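You operate a simulated robot arm through the tools that you are given. There is no shell and no other tool. Be economical: measure what you need, move in short steps, check, and stop when the job is done.

You are at the controls of a simulated robot arm. One attempt, no reset.

JOB
Set the leading board's sliding battens to outline G24 and lock both.

The check looks at the end state, three seconds after you hand in, the way a careful person would. Anything else that was tipped, shoved, dropped, spilled or broken makes it a failure.

ROBOT AND FRAMES
A 7-joint arm with a two-finger parallel gripper, fixed in place. Base frame: the origin is at the foot of the arm, x ahead of it, y to its left, z up; the work surface is at about z = 0.9. Units: m, degrees, N and s.
Its first joint turns from -166.0 to 166.0 degrees. Payload 1.57 kg.
The TCP is the grasp point between the finger pads, 0.03 m short of the fingertips. In the tool frame z runs along the fingers and y along their closing line. The gripper opens to 0.08 m. The fingers are 0.017 m wide and 0.012 m thick; the gripper's body (0.04 by 0.082 m) begins 0.08 m behind the TCP.
Orientation is that of the tool frame in the base frame, as a unit quaternion [w, x, y, z]. With the fingers straight down and closing along the base's y, the tool's x points along the base's -x, its y along +y and its z along -z.

CONTROLS
- The arm moves only by the tool apply_moves. Its arguments are lists of equal length, an entry for each row: "delta_pos": the shift along the tool's x, y, z in cm, a list of three; "rot": the turn, a rotation vector about the tool's x, y, z in degrees, a list of three. In form: {"delta_pos": [[tx, ty, tz], ...], "rot": [[ax, ay, az], ...]}. A call has 1 to 12 rows; each row shifts and turns the commanded pose from where the row before left it, along the tool's axes as they then stand. "claw" is the gripper command, from -1 (fully open) to 1 (shut), values between in proportion, set as the call begins (left out, the last holds). Each row takes 0.2 s and may step no farther than 0.05 m and 8.6 degrees from the row before; otherwise, or with a gripper value out of range, the whole call is refused. Where a pose cannot be reached the arm comes as near as it can. A force on the tool above 40 N (or 10 N above the force at the start of the call, whichever is more), or a blocked arm, ends the call early, and 0.2 s more pass. Each finger travels about 0.153 m/s and halts on what it meets, pressing with about 39 N; the grip force reading is that of the motor and also rises with nothing between the fingers. The clock runs only during rows and for 0.2 s after the last one: add rows that do not move to give the fingers time. The reply holds the time, the measured pose of the TCP, the force on the tool along the base axes, the opening and the grip force, in the units named above and with some noise, with the torque about the TCP (base axes, N m) and any sound that the robot's microphone picked up.
- Cameras (640 x 400 px; columns grow to the right, rows downward): "scene" is fixed at [0.2209, 0.5008, 1.647]; the picture's right is [-0.46, -0.89, 0.00], its down [-0.74, 0.39, -0.55] and it looks along [0.49, -0.26, -0.83] (base axes); focal length 362 px, centre (320, 200). "wrist" rides on the gripper at [0.072, -0.007, -0.122] in the tool frame; the picture's right is [0.09, 1.00, 0.00], its down [-0.84, 0.08, -0.54] and it looks along [-0.54, 0.05, 0.84] (tool axes); focal length 238 px, centre (320, 200). There is no depth. A picture from a camera that has moved, and an enlarged one, comes with that camera's place and axes in the base frame and with its lens.
- capture(camera): a new picture of that camera. It takes no simulated time.
- enlarge(camera, box): a new picture of the part [left, top, right, bottom] of that camera's present view, enlarged. It takes no simulated time.
- sign_off(): hands the job in; it is judged then, once.

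Go step by step. Nothing tells you positions but the pictures and the camera data: compare them with the known pose of the tool, close in by small moves and look again before you grip or let go. The budget is 120 turns and 68 pictures, counting those below and the enlarged ones. Unless the task says otherwise, let go and move clear before handing in, and close with one line.

The tools are called as name(argument=value, ...) on one line, values as JSON. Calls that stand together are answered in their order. apply_moves: Moves the arm, as the interface text tells. Its arguments: {"type":"object","properties":{"delta_pos":{"type":"array"},"rot":{"type":"array"},"claw":{"type":"number"}},"required":["delta_pos","rot"]} The other tools are called the same way: capture (camera) takes a picture; enlarge (camera, box) takes an enlarged picture of a part of a camera's view; sign_off () hands the job in.

At the start:

```text
t: 0.0
ee_pos: [0.4542, 0.1553, 1.2096]
tool_rot: [-0.001, 0.001, 1.0, 0.001]
wrist_force: [-0.6, 0.4, 0.3]
ft_torque: [0.01, -0.03, 0.01]
finger_gap: 0.0799
grip_force: 0.0
```

scene: 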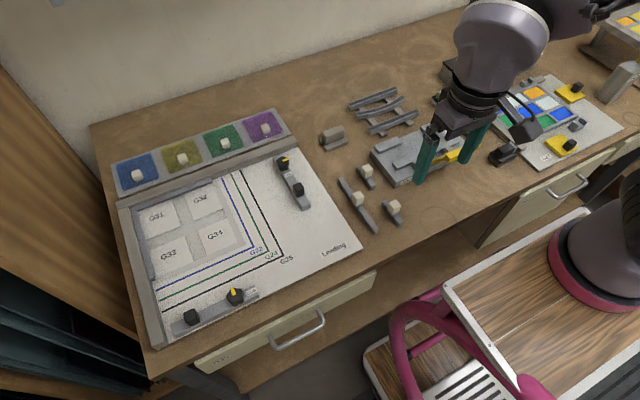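
wrist: 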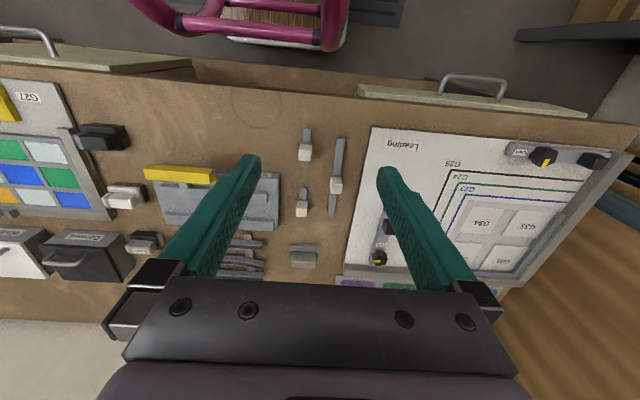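

I see a board labelled something like "Leading" with outlines G22/G24/G25 and two battens with knobs. I'll enlarge it first.

enlarge(camera="scene", box=[100, 130, 370, 350])

enlarge(camera="scene", box=[250, 140, 330, 220])

enlarge(camera="scene", box=[150, 240, 300, 350])

enlarge(camera="scene", box=[440, 60, 640, 180])

```text
1.82 times, centred on (235, 240) of scene
camera zoom: at [0.2209, 0.5008, 1.647], right [-0.46, -0.89, 0.0], down [-0.74, 0.39, -0.55], along [0.49, -0.26, -0.83], focal length 658 px, centre (474, 127)
```

zoom: 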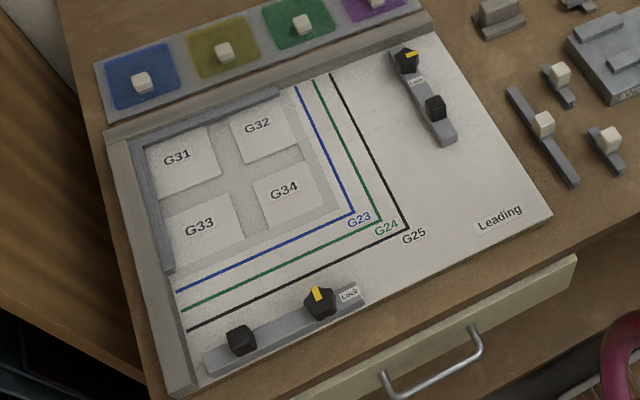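

```text
5.00 times, centred on (290, 180) of scene
camera zoom: at [0.2209, 0.5008, 1.647], right [-0.46, -0.89, 0.0], down [-0.74, 0.39, -0.55], along [0.49, -0.26, -0.83], focal length 1811 px, centre (470, 300)
```

zoom: 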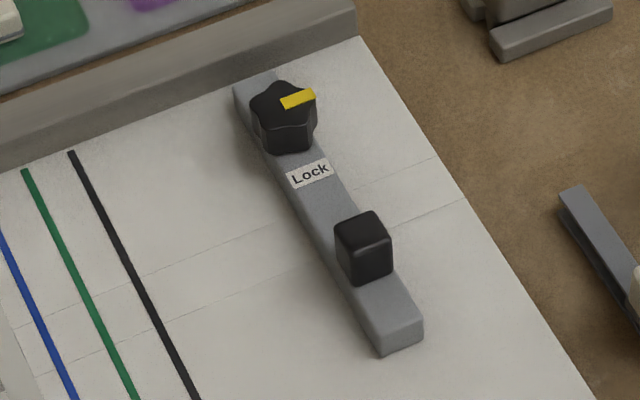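

```text
3.64 times, centred on (225, 295) of scene
camera zoom: at [0.2209, 0.5008, 1.647], right [-0.46, -0.89, 0.0], down [-0.74, 0.39, -0.55], along [0.49, -0.26, -0.83], focal length 1317 px, centre (666, -146)
```

zoom: 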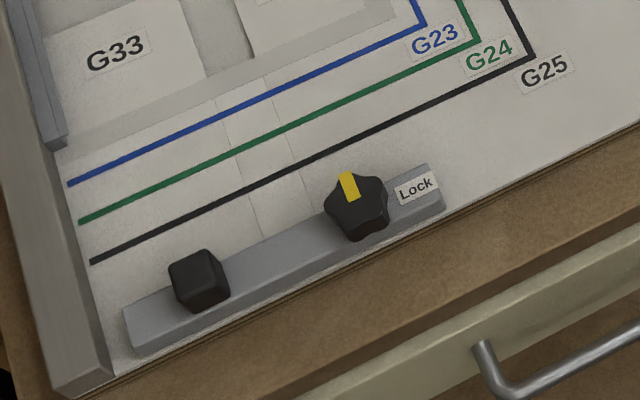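

```text
3.20 times, centred on (540, 120) of scene
camera zoom: at [0.2209, 0.5008, 1.647], right [-0.46, -0.89, 0.0], down [-0.74, 0.39, -0.55], along [0.49, -0.26, -0.83], focal length 1159 px, centre (-384, 456)
```

zoom: 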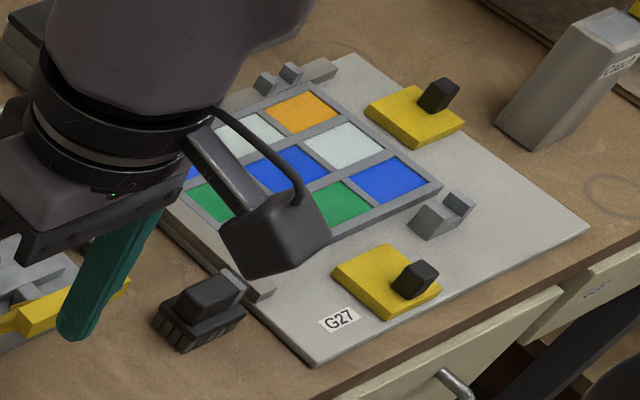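

The board is square with the base axes. The G24 lines sit at about y=0.436 and x=0.585. Batten A (inner edge y≈0.323) must move about +11 cm in y, and batten B (inner edge x≈0.521) about +6 cm in x. Both knob pointers look to be 90° off "Lock". I'll move above batten A's cube for a closer look.

apply_moves(delta_pos=[[-3.37, 2.21, 1.3], [-3.37, 2.21, 1.3], [-3.37, 2.21, 1.3], [-3.37, 2.21, 1.3], [-3.37, 2.21, 1.3], [-3.37, 2.21, 1.3], [-3.37, 2.21, 1.3], [0, 0, 0]], rot=[[0, 0, 0], [0, 0, 0], [0, 0, 0], [0, 0, 0], [0, 0, 0], [0, 0, 0], [0, 0, 0], [0, 0, 0]])

capture(camera="wrist")

capture(camera="scene")

```text
t: 1.8
ee_pos: [0.6897, 0.311, 1.1176]
tool_rot: [-0.001, 0.0, 1.0, 0.0]
wrist_force: [-0.6, -0.2, 0.4]
ft_torque: [-0.01, -0.02, 0.01]
finger_gap: 0.0797
grip_force: 0.0
```

```text
61 pictures are left
camera wrist: at [0.6179, 0.3057, 1.2395], right [-0.09, 1.0, 0.0], down [0.84, 0.08, 0.54], along [0.54, 0.05, -0.84], focal length 238 px, centre (320, 200)
```

wrist: 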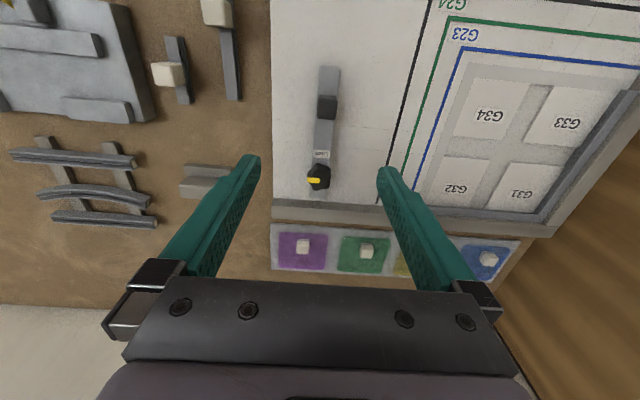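

```text
60 pictures are left
```

scene: 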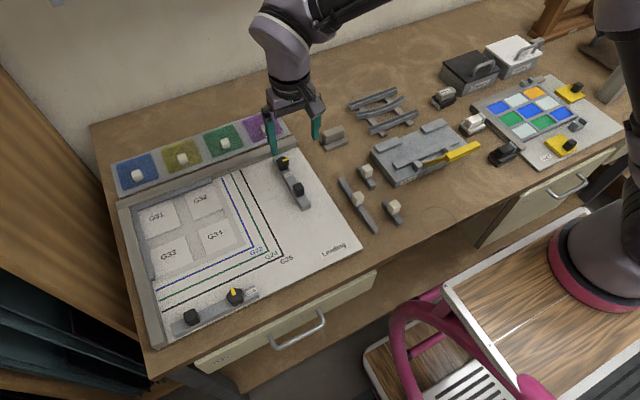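

enlarge(camera="wrist", box=[270, 50, 390, 210])

```text
2.50 times, centred on (330, 130) of wrist
camera zoom: at [0.6179, 0.3057, 1.2395], right [-0.09, 1.0, 0.0], down [0.84, 0.08, 0.54], along [0.54, 0.05, -0.84], focal length 596 px, centre (295, 375)
```

zoom: 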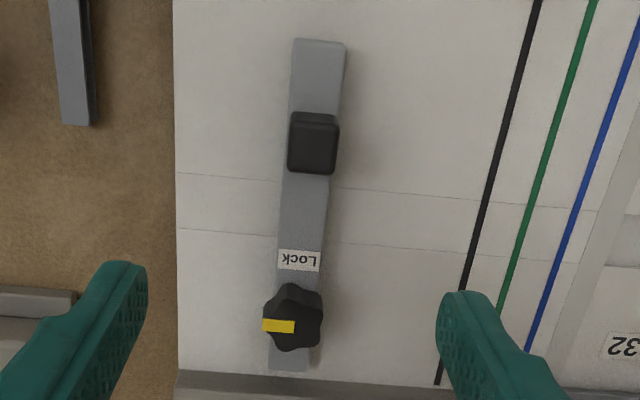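

Cube A is at about (0.68, 0.314). I'll lower to about z 1.0 above it and look again.

apply_moves(delta_pos=[[0.25, 0.1, 4], [0.25, 0.1, 4], [0.25, 0.1, 3.7], [0, 0, 0]], rot=[[0, 0, 0], [0, 0, 0], [0, 0, 0], [0, 0, 0]])

capture(camera="wrist")

enlarge(camera="scene", box=[240, 100, 350, 230])

```text
t: 2.8
ee_pos: [0.6817, 0.3143, 1.0003]
tool_rot: [0.0, 0.001, 1.0, 0.0]
wrist_force: [-0.1, 1.1, -0.4]
ft_torque: [-0.01, 0.01, 0.02]
finger_gap: 0.0799
grip_force: 0.2
```

```text
58 pictures are left
camera wrist: at [0.6106, 0.3081, 1.1224], right [-0.09, 1.0, 0.0], down [0.84, 0.08, 0.54], along [0.54, 0.05, -0.84], focal length 238 px, centre (320, 200)
```

wrist: 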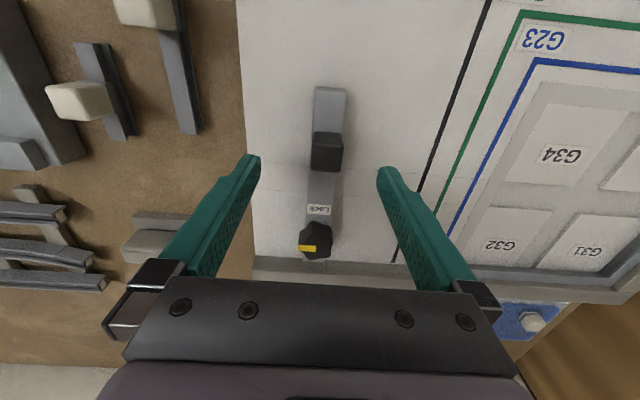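

```text
3.08 times, centred on (295, 165) of scene
camera zoom: at [0.2209, 0.5008, 1.647], right [-0.46, -0.89, 0.0], down [-0.74, 0.39, -0.55], along [0.49, -0.26, -0.83], focal length 1114 px, centre (397, 308)
```

zoom: 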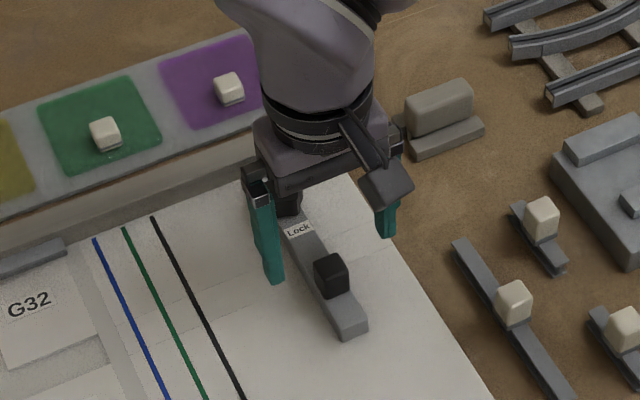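

enlarge(camera="wrist", box=[240, 80, 400, 180])

```text
4.00 times, centred on (320, 130) of wrist
camera zoom: at [0.6106, 0.3081, 1.1224], right [-0.09, 1.0, 0.0], down [0.84, 0.08, 0.54], along [0.54, 0.05, -0.84], focal length 953 px, centre (320, 480)
```

zoom: 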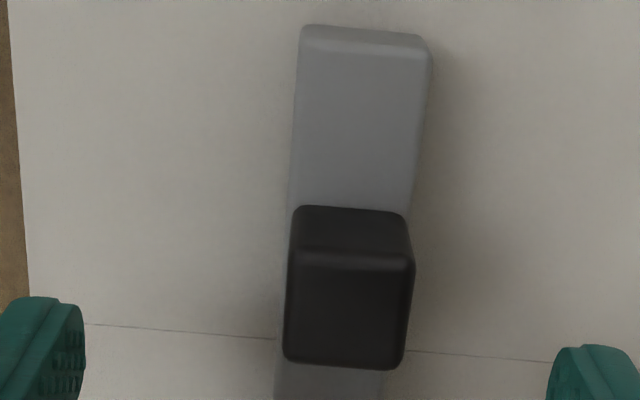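

The cube's top centre is at about (0.682, 0.318), with its top at z≈0.95 and the batten top at z≈0.92. I'll shift slightly, lower around it, and check.

apply_moves(delta_pos=[[0, 0.3, 2.3], [0, 0, 2.3], [0, 0, 0]], rot=[[0, 0, 0], [0, 0, 0], [0, 0, 0]])

enlarge(camera="wrist", box=[200, 100, 440, 250])

enlarge(camera="scene", box=[240, 120, 340, 220])

```text
t: 3.6
ee_pos: [0.6817, 0.315, 0.9544]
tool_rot: [0.0, 0.0, 1.0, 0.0]
wrist_force: [-0.6, -0.5, -0.1]
ft_torque: [-0.03, 0.05, 0.01]
finger_gap: 0.0801
grip_force: 0.1
```

```text
2.67 times, centred on (320, 175) of wrist
camera zoom: at [0.6103, 0.3103, 1.0766], right [-0.09, 1.0, 0.0], down [0.84, 0.08, 0.54], along [0.54, 0.05, -0.84], focal length 636 px, centre (320, 267)
```

zoom: 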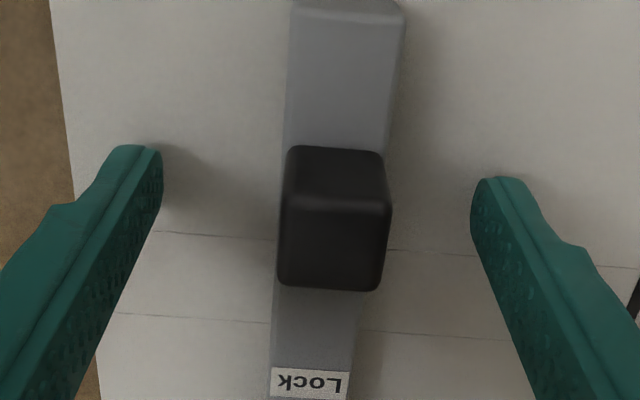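

```text
4.00 times, centred on (290, 170) of scene
camera zoom: at [0.2209, 0.5008, 1.647], right [-0.46, -0.89, 0.0], down [-0.74, 0.39, -0.55], along [0.49, -0.26, -0.83], focal length 1449 px, centre (440, 320)
```

zoom: 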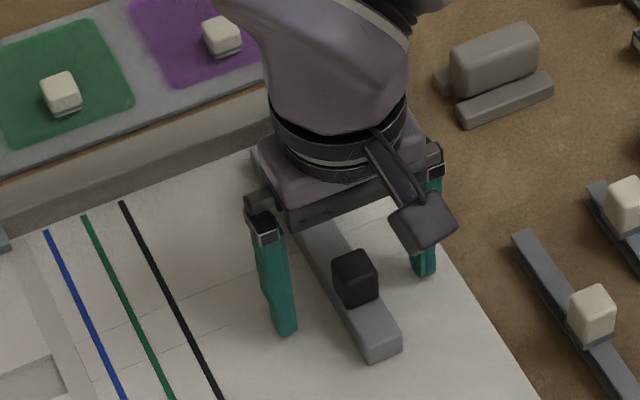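

The cube sits between the fingers, so I'm closing on it.

apply_moves(delta_pos=[[0, 0, 0], [0, 0, 0], [0, 0, 0]], rot=[[0, 0, 0], [0, 0, 0], [0, 0, 0]], claw=1)

capture(camera="wrist")

```text
t: 4.4
ee_pos: [0.6826, 0.318, 0.9542]
tool_rot: [-0.001, 0.0, 1.0, 0.0]
wrist_force: [2.6, 16.6, -4.1]
ft_torque: [0.16, -0.56, -0.24]
finger_gap: 0.0239
grip_force: 36.0
```

```text
53 pictures are left
camera wrist: at [0.6102, 0.3118, 1.0767], right [-0.09, 1.0, 0.0], down [0.84, 0.08, 0.54], along [0.54, 0.05, -0.84], focal length 238 px, centre (320, 200)
```

wrist: 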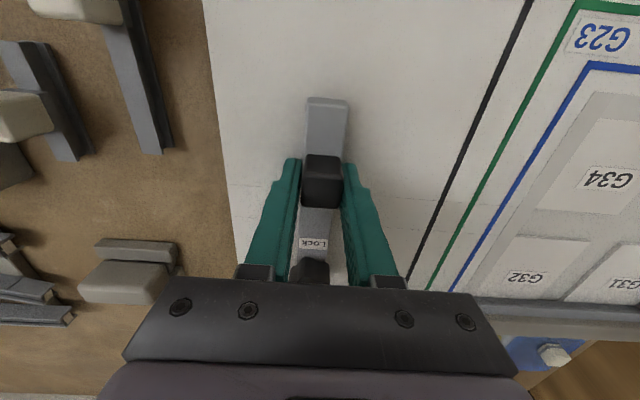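

apply_moves(delta_pos=[[0, 0.3, 0], [0, 0.5, 0], [0, 0.5, 0], [0, 0.5, 0]], rot=[[0, 0, 0], [0, 0, 0], [0, 0, 0], [0, 0, 0]])

```text
t: 5.4
ee_pos: [0.6822, 0.335, 0.9532]
tool_rot: [0.0, 0.001, 1.0, 0.0]
wrist_force: [2.2, 0.0, 2.5]
ft_torque: [0.05, 0.36, -0.05]
finger_gap: 0.0237
grip_force: 36.0
```

It slides freely. I'll move on toward the green line, stopping short to measure.

apply_moves(delta_pos=[[0, 1.2, 0], [0, 1.2, 0], [0, 1.2, 0], [0, 1.2, 0], [0, 1.2, 0], [0, 1.2, 0], [0, 0, 0]], rot=[[0, 0, 0], [0, 0, 0], [0, 0, 0], [0, 0, 0], [0, 0, 0], [0, 0, 0], [0, 0, 0]])

enlarge(camera="scene", box=[200, 150, 300, 270])

enlarge(camera="wrist", box=[260, 80, 420, 280])

```text
t: 7.0
ee_pos: [0.6819, 0.4061, 0.9538]
tool_rot: [0.001, -0.001, 1.0, 0.0]
wrist_force: [6.9, 2.2, 1.5]
ft_torque: [-0.28, -0.04, 0.32]
finger_gap: 0.0237
grip_force: 36.4
```

```text
3.33 times, centred on (250, 210) of scene
camera zoom: at [0.2209, 0.5008, 1.647], right [-0.46, -0.89, 0.0], down [-0.74, 0.39, -0.55], along [0.49, -0.26, -0.83], focal length 1207 px, centre (553, 167)
```

zoom: 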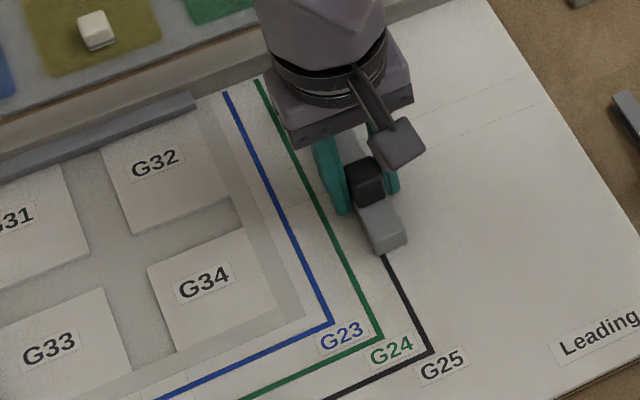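

```text
2.00 times, centred on (340, 180) of wrist
camera zoom: at [0.6101, 0.4011, 1.0766], right [-0.09, 1.0, 0.0], down [0.84, 0.08, 0.54], along [0.54, 0.05, -0.84], focal length 477 px, centre (280, 240)
```

zoom: 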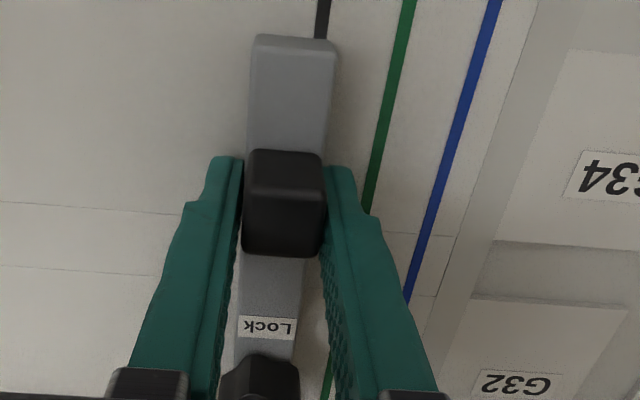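

The remaining gap to the green line is about 2.2 cm. I'll move 1.7 cm and re-measure.

apply_moves(delta_pos=[[0, 0.85, 0], [0, 0.85, 0], [0, 0, 0]], rot=[[0, 0, 0], [0, 0, 0], [0, 0, 0]])

enlarge(camera="scene", box=[235, 195, 275, 255])

enlarge(camera="wrist", box=[290, 90, 370, 160])

```text
t: 7.8
ee_pos: [0.6828, 0.424, 0.9542]
tool_rot: [0.001, 0.001, 1.0, 0.0]
wrist_force: [5.9, 0.8, 3.7]
ft_torque: [-0.28, -0.03, 0.46]
finger_gap: 0.0236
grip_force: 36.1
```

```text
6.67 times, centred on (255, 225) of scene
camera zoom: at [0.2209, 0.5008, 1.647], right [-0.46, -0.89, 0.0], down [-0.74, 0.39, -0.55], along [0.49, -0.26, -0.83], focal length 2414 px, centre (753, 33)
```

zoom: 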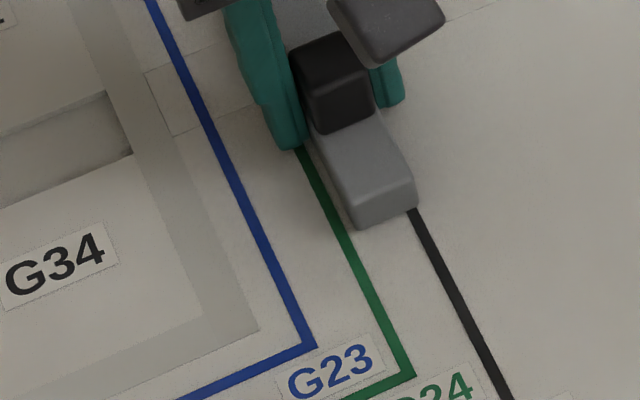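

```text
5.71 times, centred on (330, 125) of wrist
camera zoom: at [0.6102, 0.4173, 1.0767], right [-0.09, 1.0, 0.0], down [0.84, 0.08, 0.54], along [0.54, 0.05, -0.84], focal length 1362 px, centre (263, 629)
```

zoom: 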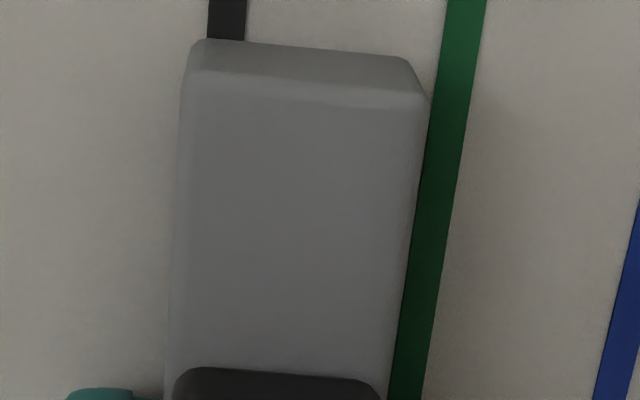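

The edge is about 5.7 mm short of the green line's centre by both cameras. I'll move 5.5 mm.

apply_moves(delta_pos=[[0, 0.3, 0], [0, 0.25, 0], [0, 0, 0], [0, 0, 0]], rot=[[0, 0, 0], [0, 0, 0], [0, 0, 0], [0, 0, 0]])

enlarge(camera="scene", box=[235, 195, 275, 255])

enlarge(camera="wrist", box=[290, 90, 370, 160])

```text
t: 8.8
ee_pos: [0.6821, 0.4278, 0.9548]
tool_rot: [-0.001, 0.0, 1.0, -0.001]
wrist_force: [5.1, 0.6, -1.5]
ft_torque: [-0.05, -0.59, -0.05]
finger_gap: 0.0238
grip_force: 35.8
```

```text
6.67 times, centred on (255, 225) of scene
camera zoom: at [0.2209, 0.5008, 1.647], right [-0.46, -0.89, 0.0], down [-0.74, 0.39, -0.55], along [0.49, -0.26, -0.83], focal length 2414 px, centre (753, 33)
```

zoom: 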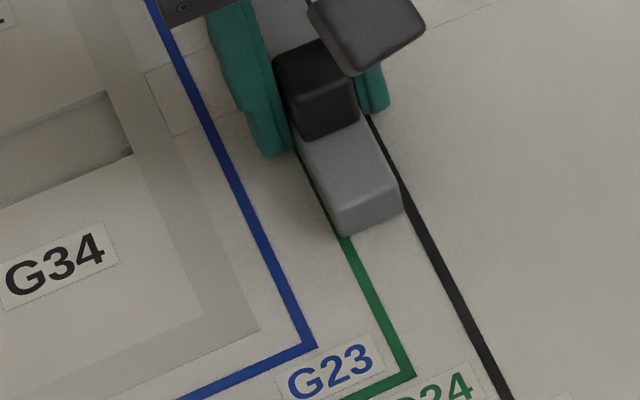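

```text
5.71 times, centred on (330, 125) of wrist
camera zoom: at [0.6102, 0.4232, 1.0767], right [-0.09, 1.0, 0.0], down [0.84, 0.08, 0.54], along [0.54, 0.05, -0.84], focal length 1362 px, centre (263, 629)
```

zoom: 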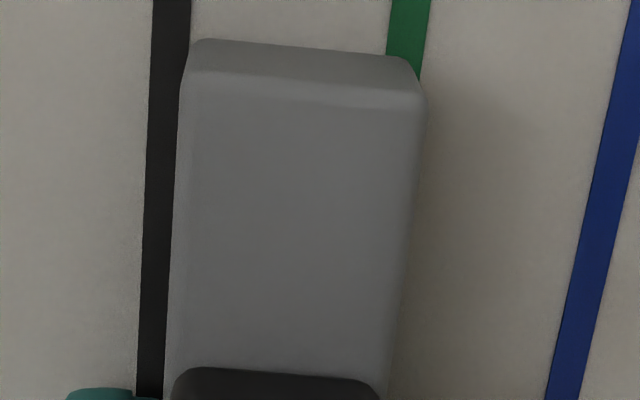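

Batten A's inner edge is now on the green line to within about 1 mm. I'll release, rise, and go over lock knob A.

apply_moves(delta_pos=[[0, 0, 0], [0, 0, 0], [0, 0, 3], [0, 0, 0]], rot=[[0, 0, 0], [0, 0, 0], [0, 0, 0], [0, 0, 0]], claw=-0.2)

```text
t: 9.5
ee_pos: [0.6812, 0.4313, 0.9506]
tool_rot: [0.001, 0.002, 1.0, 0.002]
wrist_force: [-6.4, -2.9, 13.5]
ft_torque: [-0.54, 0.28, -0.1]
finger_gap: 0.0497
grip_force: 0.6
stopped in row 3: the force on the tool passed its limit at 55 N (the readings are from after the stop); the commanded pose is now the measured one
```

I got the sign wrong: tool +z is down, so the fingertips touched the board. I'll raise now and check that nothing shifted.

apply_moves(delta_pos=[[0, 0, -3], [0, 0, -3], [-4.4, 0, -1], [-4.4, 0, 0], [0, 0, 0]], rot=[[0, 0, 0], [0, 0, 0], [0, 0, 0], [0, 0, 0], [0, 0, 0]], claw=1)

capture(camera="wrist")

enlarge(camera="scene", box=[215, 155, 295, 265])

```text
t: 10.0
ee_pos: [0.6816, 0.4256, 0.98]
tool_rot: [-0.003, 0.001, 1.0, -0.004]
wrist_force: [7.3, -0.9, -7.6]
ft_torque: [0.51, -0.32, 0.41]
finger_gap: 0.0218
grip_force: 34.9
stopped in row 2: the force on the tool passed its limit at 87 N (the readings are from after the stop); the commanded pose is now the measured one
```

```text
46 pictures are left
camera wrist: at [0.6108, 0.4211, 1.1034], right [-0.09, 1.0, -0.01], down [0.84, 0.08, 0.54], along [0.53, 0.04, -0.84], focal length 238 px, centre (320, 200)
```

wrist: 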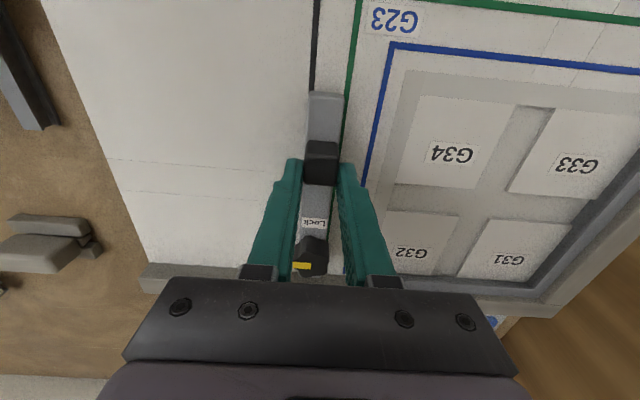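

```text
3.64 times, centred on (255, 210) of scene
camera zoom: at [0.2209, 0.5008, 1.647], right [-0.46, -0.89, 0.0], down [-0.74, 0.39, -0.55], along [0.49, -0.26, -0.83], focal length 1317 px, centre (556, 164)
```

zoom: 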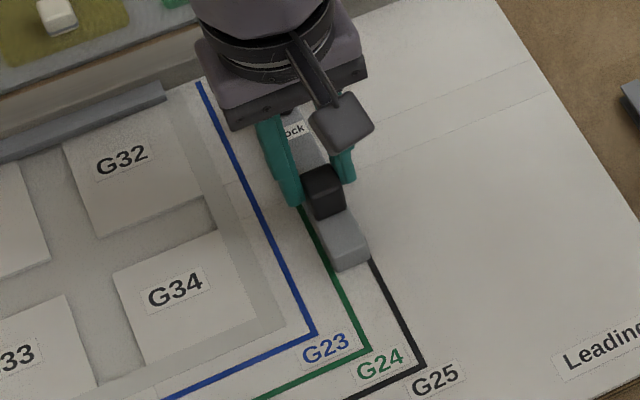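

I also closed the claw by mistake, so it caught the top of the cube. I'll open without moving first, then rise.

apply_moves(delta_pos=[[0, 0, 0], [0, 0, 0], [0, 0, 0]], rot=[[0, 0, 0], [0, 0, 0], [0, 0, 0]], claw=0)

```text
t: 10.8
ee_pos: [0.6807, 0.4267, 0.9816]
tool_rot: [-0.004, 0.001, 1.0, -0.003]
wrist_force: [0.8, -0.1, 0.1]
ft_torque: [0.0, 0.06, -0.03]
finger_gap: 0.0399
grip_force: 0.1
```

apply_moves(delta_pos=[[0, 0, -2], [0, 0, -2], [-4.3, 0.1, 0], [-4.3, 0, 0], [0, 0, 0]], rot=[[0, 0, 0], [0, 0, 0], [0, 0, 0], [0, 0, 0], [0, 0, 0]], claw=-0.8)

capture(camera="wrist")

enlarge(camera="scene", box=[215, 155, 295, 265])

```text
t: 12.0
ee_pos: [0.7656, 0.4265, 1.0195]
tool_rot: [-0.003, 0.001, 1.0, -0.003]
wrist_force: [-0.1, -0.4, 0.4]
ft_torque: [0.0, 0.01, -0.01]
finger_gap: 0.0721
grip_force: 0.0
```

```text
44 pictures are left
camera wrist: at [0.6952, 0.4224, 1.1431], right [-0.09, 1.0, -0.01], down [0.84, 0.08, 0.54], along [0.53, 0.04, -0.84], focal length 238 px, centre (320, 200)
```

wrist: 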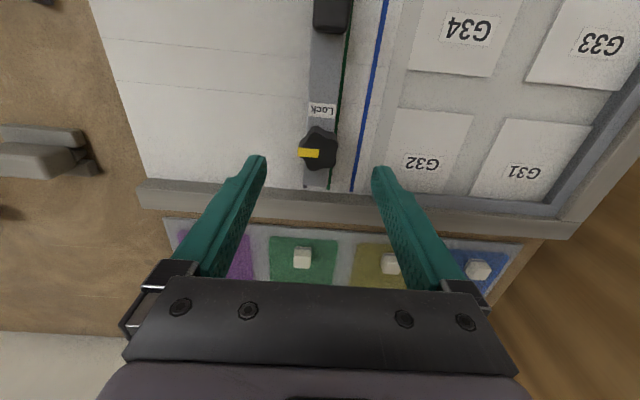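

```text
3.64 times, centred on (255, 210) of scene
camera zoom: at [0.2209, 0.5008, 1.647], right [-0.46, -0.89, 0.0], down [-0.74, 0.39, -0.55], along [0.49, -0.26, -0.83], focal length 1317 px, centre (556, 164)
```

zoom: 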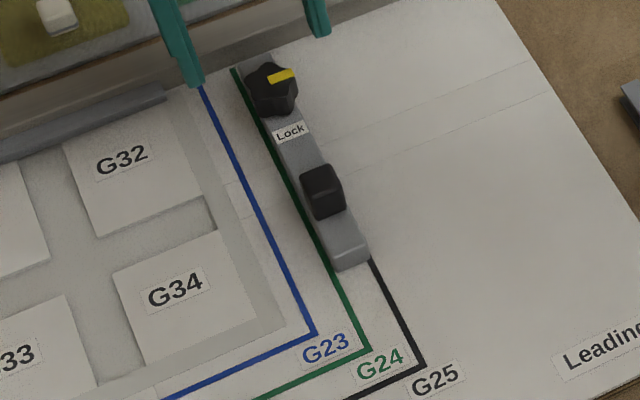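

Batten A looks intact. I'll enlarge the edge and the knob to measure.

enlarge(camera="scene", box=[225, 165, 265, 235])

enlarge(camera="wrist", box=[270, 90, 370, 200])

```text
5.71 times, centred on (245, 200) of scene
camera zoom: at [0.2209, 0.5008, 1.647], right [-0.46, -0.89, 0.0], down [-0.74, 0.39, -0.55], along [0.49, -0.26, -0.83], focal length 2069 px, centre (749, 200)
```

zoom: 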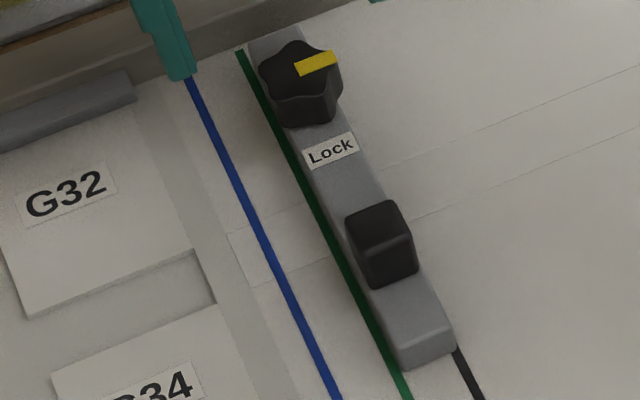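

```text
3.64 times, centred on (320, 145) of wrist
camera zoom: at [0.6952, 0.4224, 1.1431], right [-0.09, 1.0, -0.01], down [0.84, 0.08, 0.54], along [0.53, 0.04, -0.84], focal length 867 px, centre (320, 400)
```

zoom: 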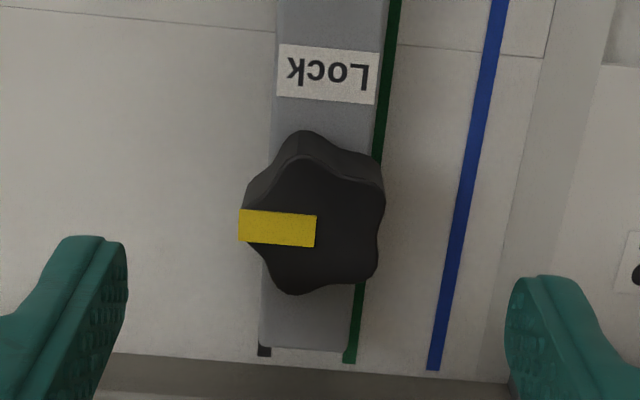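

enlarge(camera="scene", box=[235, 195, 275, 255])

```text
6.67 times, centred on (255, 225) of scene
camera zoom: at [0.2209, 0.5008, 1.647], right [-0.46, -0.89, 0.0], down [-0.74, 0.39, -0.55], along [0.49, -0.26, -0.83], focal length 2414 px, centre (753, 33)
```

zoom: 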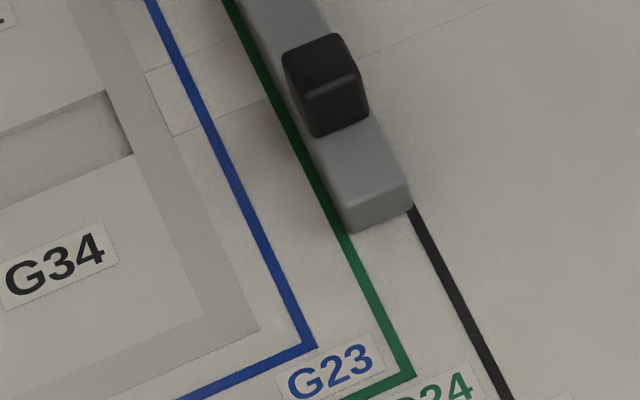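

Batten A slipped back about 3 mm, so I'll correct it while holding the lock knob. I'm lowering onto the knob at about (0.769, 0.426), keeping the tips above the batten top.

apply_moves(delta_pos=[[-0.3, 0, 2.5], [0, 0, 2.8], [0, 0, 0]], rot=[[0, 0, 0], [0, 0, 0], [0, 0, 0]])

enlarge(camera="wrist", box=[200, 100, 440, 250])

```text
t: 12.8
ee_pos: [0.7693, 0.4281, 0.9661]
tool_rot: [-0.004, 0.001, 1.0, -0.004]
wrist_force: [0.6, -0.2, 0.6]
ft_torque: [0.02, -0.05, 0.04]
finger_gap: 0.0719
grip_force: 0.0
```

```text
2.67 times, centred on (320, 175) of wrist
camera zoom: at [0.6981, 0.4224, 1.0899], right [-0.09, 1.0, -0.01], down [0.84, 0.08, 0.54], along [0.53, 0.04, -0.84], focal length 636 px, centre (320, 267)
```

zoom: 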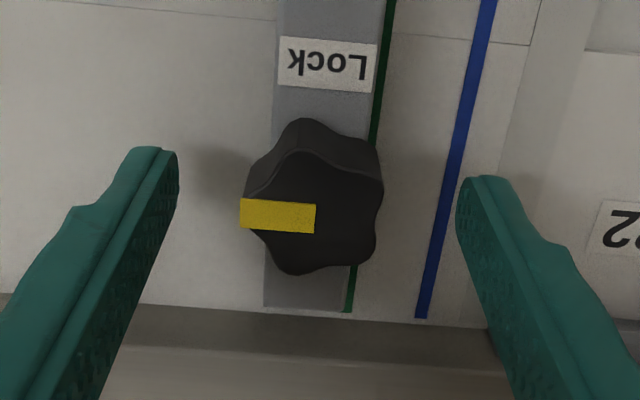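

apply_moves(delta_pos=[[0, 0, 0], [0, 0, 0], [0, 0, 0]], rot=[[0, 0, 0], [0, 0, 0], [0, 0, 0]], claw=1)

enlarge(camera="scene", box=[235, 195, 275, 255])

capture(camera="wrist")

```text
t: 13.6
ee_pos: [0.7695, 0.4273, 0.9673]
tool_rot: [-0.003, 0.001, 1.0, -0.003]
wrist_force: [0.6, 2.1, -3.3]
ft_torque: [0.79, -0.1, 0.02]
finger_gap: 0.0316
grip_force: 39.6
```

```text
6.67 times, centred on (255, 225) of scene
camera zoom: at [0.2209, 0.5008, 1.647], right [-0.46, -0.89, 0.0], down [-0.74, 0.39, -0.55], along [0.49, -0.26, -0.83], focal length 2414 px, centre (753, 33)
```

zoom: 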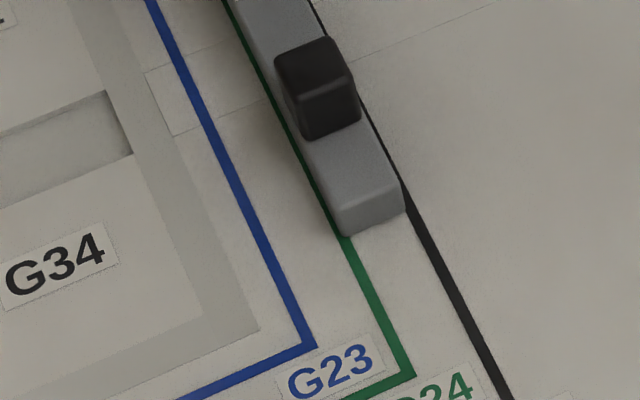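

```text
37 pictures are left
camera wrist: at [0.6982, 0.4226, 1.0899], right [-0.09, 1.0, -0.01], down [0.84, 0.08, 0.54], along [0.53, 0.04, -0.84], focal length 238 px, centre (320, 200)
```

wrist: 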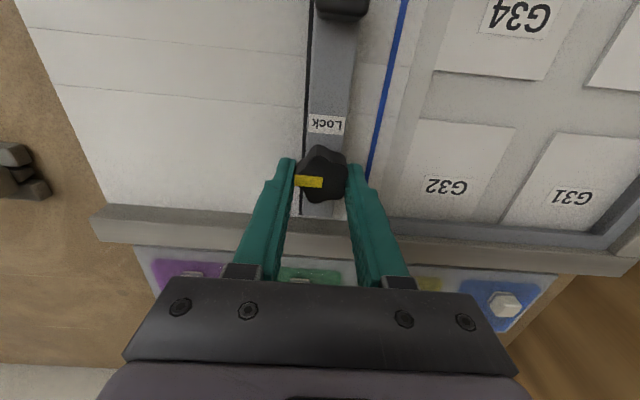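

Gripping re-seated the batten right on the line. Now I'll turn the knob clockwise (tool +z), starting with a partial turn.

apply_moves(delta_pos=[[0, 0, 0], [0, 0, 0], [0, 0, 0], [0, 0, 0], [0, 0, 0]], rot=[[0, 0, 7], [0, 0, 7], [0, 0, 7], [0, 0, 7], [0, 0, 0]])

capture(camera="wrist")

```text
t: 14.8
ee_pos: [0.7663, 0.4279, 0.9664]
tool_rot: [-0.004, 0.243, 0.97, -0.005]
wrist_force: [-20.8, 1.1, -8.0]
ft_torque: [0.14, -0.08, 1.73]
finger_gap: 0.0359
grip_force: 42.8
```

```text
36 pictures are left
camera wrist: at [0.7016, 0.4578, 1.0898], right [0.39, 0.92, -0.01], down [0.78, -0.32, 0.54], along [0.49, -0.22, -0.84], focal length 238 px, centre (320, 200)
```

wrist: 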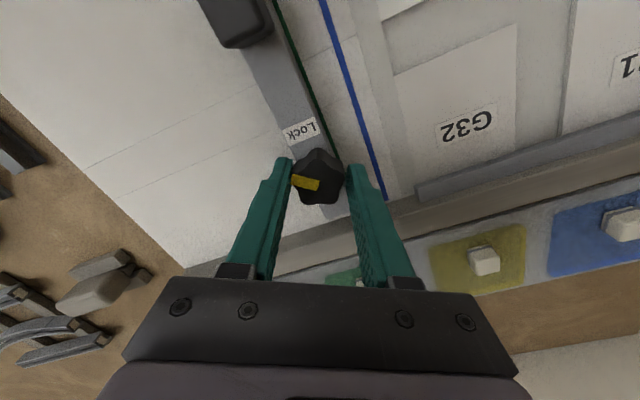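

apply_moves(delta_pos=[[0, 0, 0], [0, 0, 0], [0, 0, 0], [0, 0, 0]], rot=[[0, 0, 7], [0, 0, 7], [0, 0, 7], [0, 0, 0]])

capture(camera="wrist")

enlarge(camera="scene", box=[205, 145, 305, 265])

```text
t: 15.8
ee_pos: [0.7709, 0.4268, 0.9682]
tool_rot: [0.0, 0.41, 0.912, -0.004]
wrist_force: [3.6, 0.4, -10.4]
ft_torque: [0.52, -2.05, 8.63]
finger_gap: 0.0542
grip_force: 44.4
```

```text
35 pictures are left
camera wrist: at [0.7188, 0.4785, 1.0904], right [0.68, 0.73, -0.01], down [0.61, -0.57, 0.54], along [0.39, -0.38, -0.84], focal length 238 px, centre (320, 200)
```

wrist: 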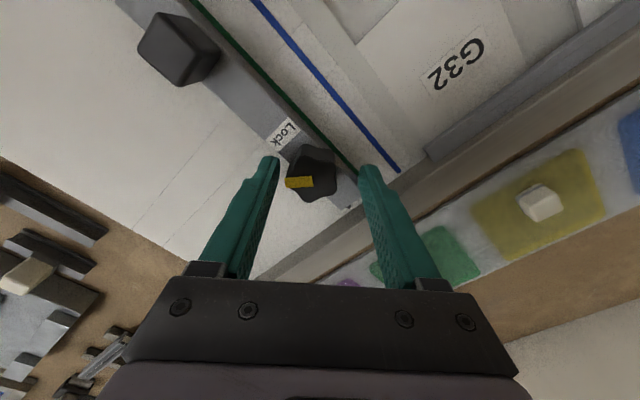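

```text
3.33 times, centred on (255, 205) of scene
camera zoom: at [0.2209, 0.5008, 1.647], right [-0.46, -0.89, 0.0], down [-0.74, 0.39, -0.55], along [0.49, -0.26, -0.83], focal length 1207 px, centre (537, 183)
```

zoom: 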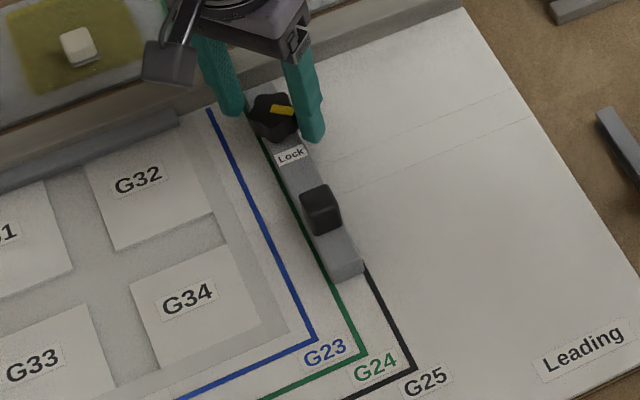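

The fingertips were wedging on the batten's sides because its top is at about z 0.939. The knob is already about 45° round. I'll release, rise about 0.8 cm, and check.

apply_moves(delta_pos=[[0, 0, 0], [0, 0, 0], [0, 0, -0.6], [0, 0, 0]], rot=[[0, 0, 0], [0, 0, 0], [0, 0, 0], [0, 0, 0]], claw=-0.8)

enlarge(camera="wrist", box=[200, 100, 440, 250])

enlarge(camera="scene", box=[235, 195, 275, 255])

```text
t: 16.8
ee_pos: [0.7697, 0.4263, 0.9731]
tool_rot: [-0.002, 0.416, 0.909, -0.005]
wrist_force: [0.4, 0.3, -0.3]
ft_torque: [-0.01, 0.01, 0.01]
finger_gap: 0.0721
grip_force: 0.0
```

```text
2.67 times, centred on (320, 175) of wrist
camera zoom: at [0.7181, 0.4787, 1.0963], right [0.69, 0.72, -0.01], down [0.61, -0.58, 0.54], along [0.38, -0.38, -0.84], focal length 636 px, centre (320, 267)
```

zoom: 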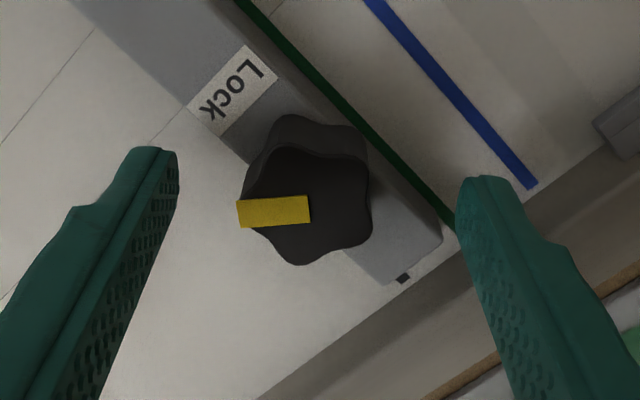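

```text
6.67 times, centred on (255, 225) of scene
camera zoom: at [0.2209, 0.5008, 1.647], right [-0.46, -0.89, 0.0], down [-0.74, 0.39, -0.55], along [0.49, -0.26, -0.83], focal length 2414 px, centre (753, 33)
```

zoom: 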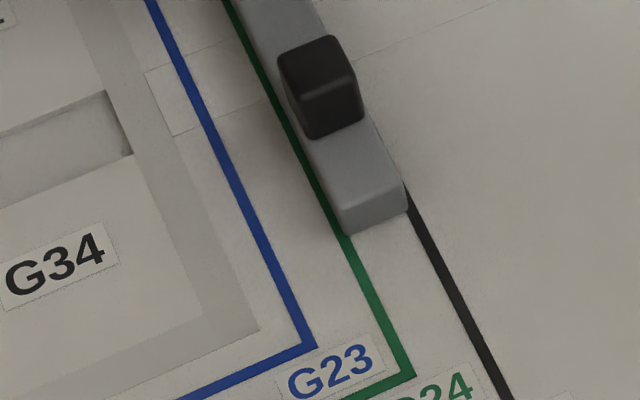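

The knob centre is at about (0.766, 0.4278) and the batten needs about +2 mm. I'll shift the grip accordingly, close, and turn the remaining 45°.

apply_moves(delta_pos=[[0.53, -0.15, 0], [0, 0, 0]], rot=[[0, 0, 0], [0, 0, 0]])

apply_moves(delta_pos=[[0, 0, 0], [0, 0, 0], [0, 0, 0]], rot=[[0, 0, 0], [0, 0, 0], [0, 0, 0]], claw=1)

enlarge(camera="scene", box=[235, 195, 275, 255])

```text
t: 17.4
ee_pos: [0.7637, 0.4315, 0.9733]
tool_rot: [-0.003, 0.415, 0.91, -0.005]
wrist_force: [0.3, 0.4, 0.5]
ft_torque: [-0.01, 0.01, 0.01]
finger_gap: 0.0721
grip_force: 0.2
```

```text
t: 18.2
ee_pos: [0.7634, 0.4317, 0.9728]
tool_rot: [-0.002, 0.415, 0.91, -0.005]
wrist_force: [-9.7, 0.8, -0.3]
ft_torque: [0.81, -0.25, -0.01]
finger_gap: 0.0324
grip_force: 40.8
```

```text
6.67 times, centred on (255, 225) of scene
camera zoom: at [0.2209, 0.5008, 1.647], right [-0.46, -0.89, 0.0], down [-0.74, 0.39, -0.55], along [0.49, -0.26, -0.83], focal length 2414 px, centre (753, 33)
```

zoom: 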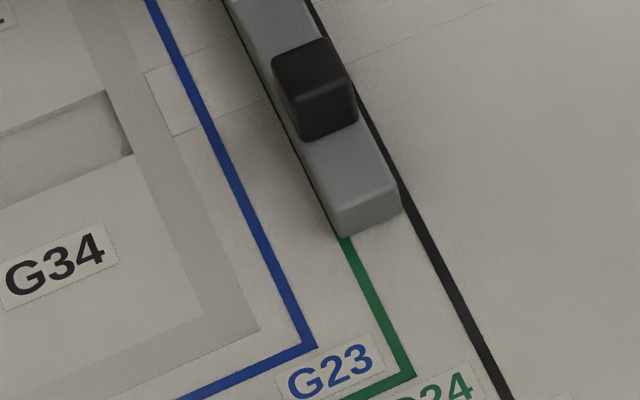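

On the line. Turning now.

apply_moves(delta_pos=[[0, 0, 0], [0, 0, 0], [0, 0, 0], [0, 0, 0], [0, 0, 0], [0, 0, 0], [0, 0, 0]], rot=[[0, 0, 7], [0, 0, 7], [0, 0, 7], [0, 0, 7], [0, 0, 7], [0, 0, 7], [0, 0, 0]])

capture(camera="wrist")

enlarge(camera="scene", box=[225, 165, 275, 255])

```text
t: 19.8
ee_pos: [0.7648, 0.431, 0.9731]
tool_rot: [0.0, 0.714, 0.7, -0.005]
wrist_force: [-8.5, -0.1, 0.1]
ft_torque: [0.26, -0.22, -0.02]
finger_gap: 0.0322
grip_force: 40.4
```

```text
30 pictures are left
camera wrist: at [0.7604, 0.5037, 1.0955], right [1.0, 0.07, -0.01], down [0.06, -0.83, 0.55], along [0.03, -0.55, -0.84], focal length 238 px, centre (320, 200)
```

wrist: 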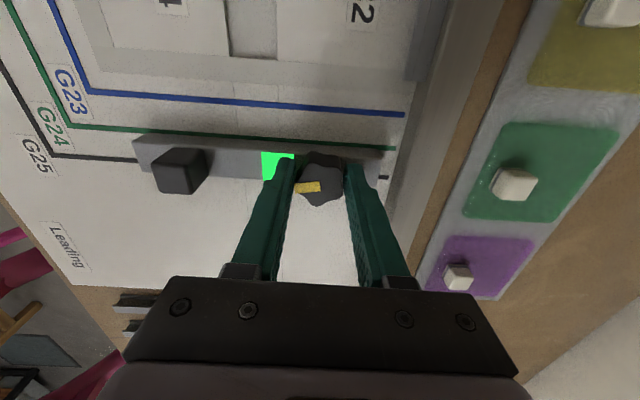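

```text
4.44 times, centred on (250, 210) of scene
camera zoom: at [0.2209, 0.5008, 1.647], right [-0.46, -0.89, 0.0], down [-0.74, 0.39, -0.55], along [0.49, -0.26, -0.83], focal length 1610 px, centre (631, 156)
```

zoom: 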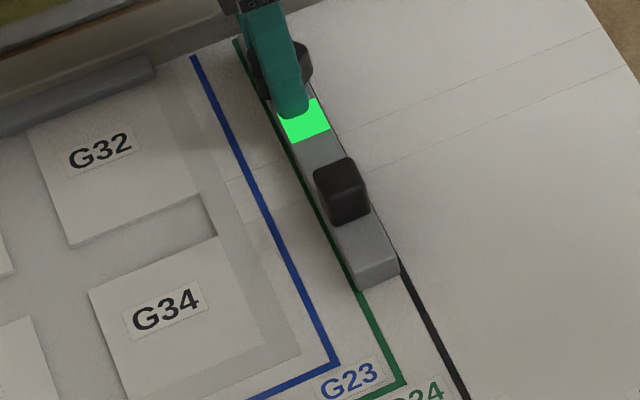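

The Lock label has turned green, so A is locked. Now I'll check the alignment.

enlarge(camera="scene", box=[235, 195, 275, 255])

enlarge(camera="wrist", box=[110, 100, 290, 200])

```text
6.67 times, centred on (255, 225) of scene
camera zoom: at [0.2209, 0.5008, 1.647], right [-0.46, -0.89, 0.0], down [-0.74, 0.39, -0.55], along [0.49, -0.26, -0.83], focal length 2414 px, centre (753, 33)
```

zoom: 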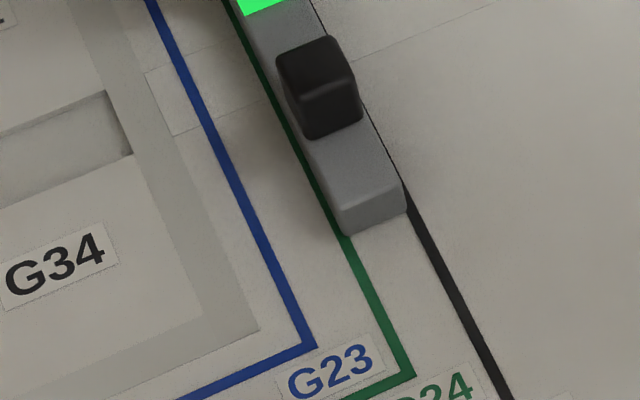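

```text
3.56 times, centred on (200, 150) of wrist
camera zoom: at [0.7604, 0.5037, 1.0955], right [1.0, 0.07, -0.01], down [0.06, -0.83, 0.55], along [0.03, -0.55, -0.84], focal length 848 px, centre (747, 378)
```

zoom: 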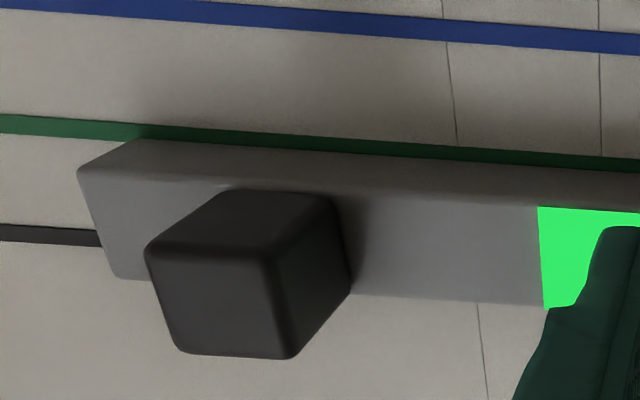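

A is locked with its edge within about 1 mm of the line centre. I'll release gently and rise straight up.

apply_moves(delta_pos=[[0, 0, 0], [0, 0, 0], [0, 0, 0]], rot=[[0, 0, 0], [0, 0, 0], [0, 0, 0]], claw=-0.25)

apply_moves(delta_pos=[[0, 0, -2.5], [0, 0, -4], [0, 0, -4], [0, 0, 0]], rot=[[0, 0, 0], [0, 0, 0], [0, 0, 0], [0, 0, 0]])

enlarge(camera="scene", box=[130, 130, 310, 340])

```text
t: 20.6
ee_pos: [0.7655, 0.4293, 0.9733]
tool_rot: [-0.001, 0.714, 0.7, -0.005]
wrist_force: [0.2, 0.5, 0.2]
ft_torque: [0.0, 0.01, 0.0]
finger_gap: 0.0499
grip_force: 0.0
```

```text
t: 21.6
ee_pos: [0.7656, 0.4304, 1.0787]
tool_rot: [0.0, 0.713, 0.701, -0.004]
wrist_force: [-0.1, 0.5, -0.5]
ft_torque: [-0.03, -0.01, 0.01]
finger_gap: 0.0499
grip_force: 0.0
```

```text
1.90 times, centred on (220, 235) of scene
camera zoom: at [0.2209, 0.5008, 1.647], right [-0.46, -0.89, 0.0], down [-0.74, 0.39, -0.55], along [0.49, -0.26, -0.83], focal length 690 px, centre (510, 133)
```

zoom: 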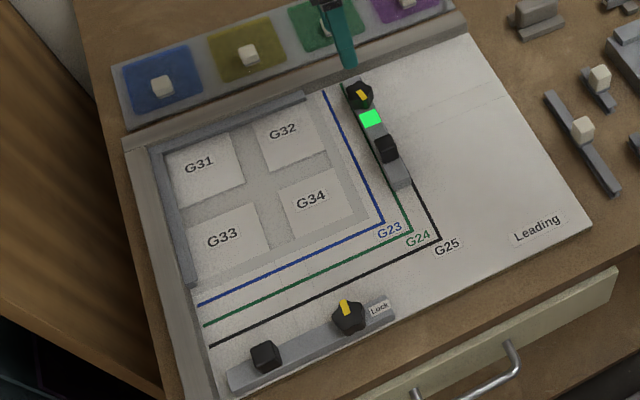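

A stays locked. For B I'll move above its cube and re-orient by −180°, so the clockwise lock turn stays inside the wrist's range.

apply_moves(delta_pos=[[2.9, -3.5, 0], [2.9, -3.5, 0], [2.9, -3.5, 0], [2.9, -3.5, 0], [2.9, -3.5, 0], [2.9, -3.5, 0], [0, 0, 0]], rot=[[0, 0, -8], [0, 0, 0], [0, 0, 0], [0, 0, 0], [0, 0, 0], [0, 0, 0], [0, 0, 0]])

apply_moves(delta_pos=[[0, 0, 0], [0, 0, 0], [0, 0, 0], [0, 0, 0], [0, 0, 0], [0, 0, 0], [0, 0, 0], [0, 0, 0], [0, 0, 0], [0, 0, 0], [0, 0, 0]], rot=[[0, 0, -8], [0, 0, -8], [0, 0, -8], [0, 0, -8], [0, 0, -8], [0, 0, -8], [0, 0, -8], [0, 0, -8], [0, 0, -8], [0, 0, -8], [0, 0, -8]])

apply_moves(delta_pos=[[0, 0, 0], [0, 0, 0], [0, 0, 0], [0, 0, 0], [0, 0, 0], [0, 0, 0], [0, 0, 0], [0, 0, 0], [0, 0, 0], [0, 0, 0], [0, 0, 0]], rot=[[0, 0, -8], [0, 0, -8], [0, 0, -8], [0, 0, -8], [0, 0, -8], [0, 0, -8], [0, 0, -8], [0, 0, -8], [0, 0, -8], [0, 0, -8], [0, 0, -4.9]])

capture(camera="wrist")

```text
t: 23.2
ee_pos: [0.5396, 0.5847, 1.0797]
tool_rot: [-0.001, 0.663, 0.748, -0.004]
wrist_force: [-0.1, 1.1, 0.3]
ft_torque: [0.0, 0.02, 0.0]
finger_gap: 0.05
grip_force: 0.0
```

```text
t: 25.6
ee_pos: [0.5405, 0.5837, 1.0794]
tool_rot: [-0.004, -0.044, 0.999, -0.004]
wrist_force: [1.1, 0.2, -0.7]
ft_torque: [-0.01, 0.0, 0.01]
finger_gap: 0.0501
grip_force: 0.2
```

```text
t: 28.0
ee_pos: [0.5395, 0.584, 1.0792]
tool_rot: [-0.005, -0.706, 0.708, 0.0]
wrist_force: [0.1, 0.0, 0.0]
ft_torque: [0.0, -0.01, 0.01]
finger_gap: 0.05
grip_force: 0.1
```

```text
25 pictures are left
camera wrist: at [0.5476, 0.5134, 1.202], right [-1.0, -0.09, 0.01], down [-0.07, 0.84, 0.54], along [-0.05, 0.53, -0.84], focal length 238 px, centre (320, 200)
```

wrist: 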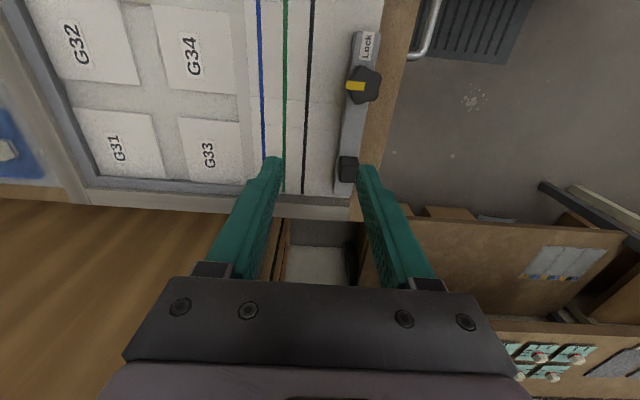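

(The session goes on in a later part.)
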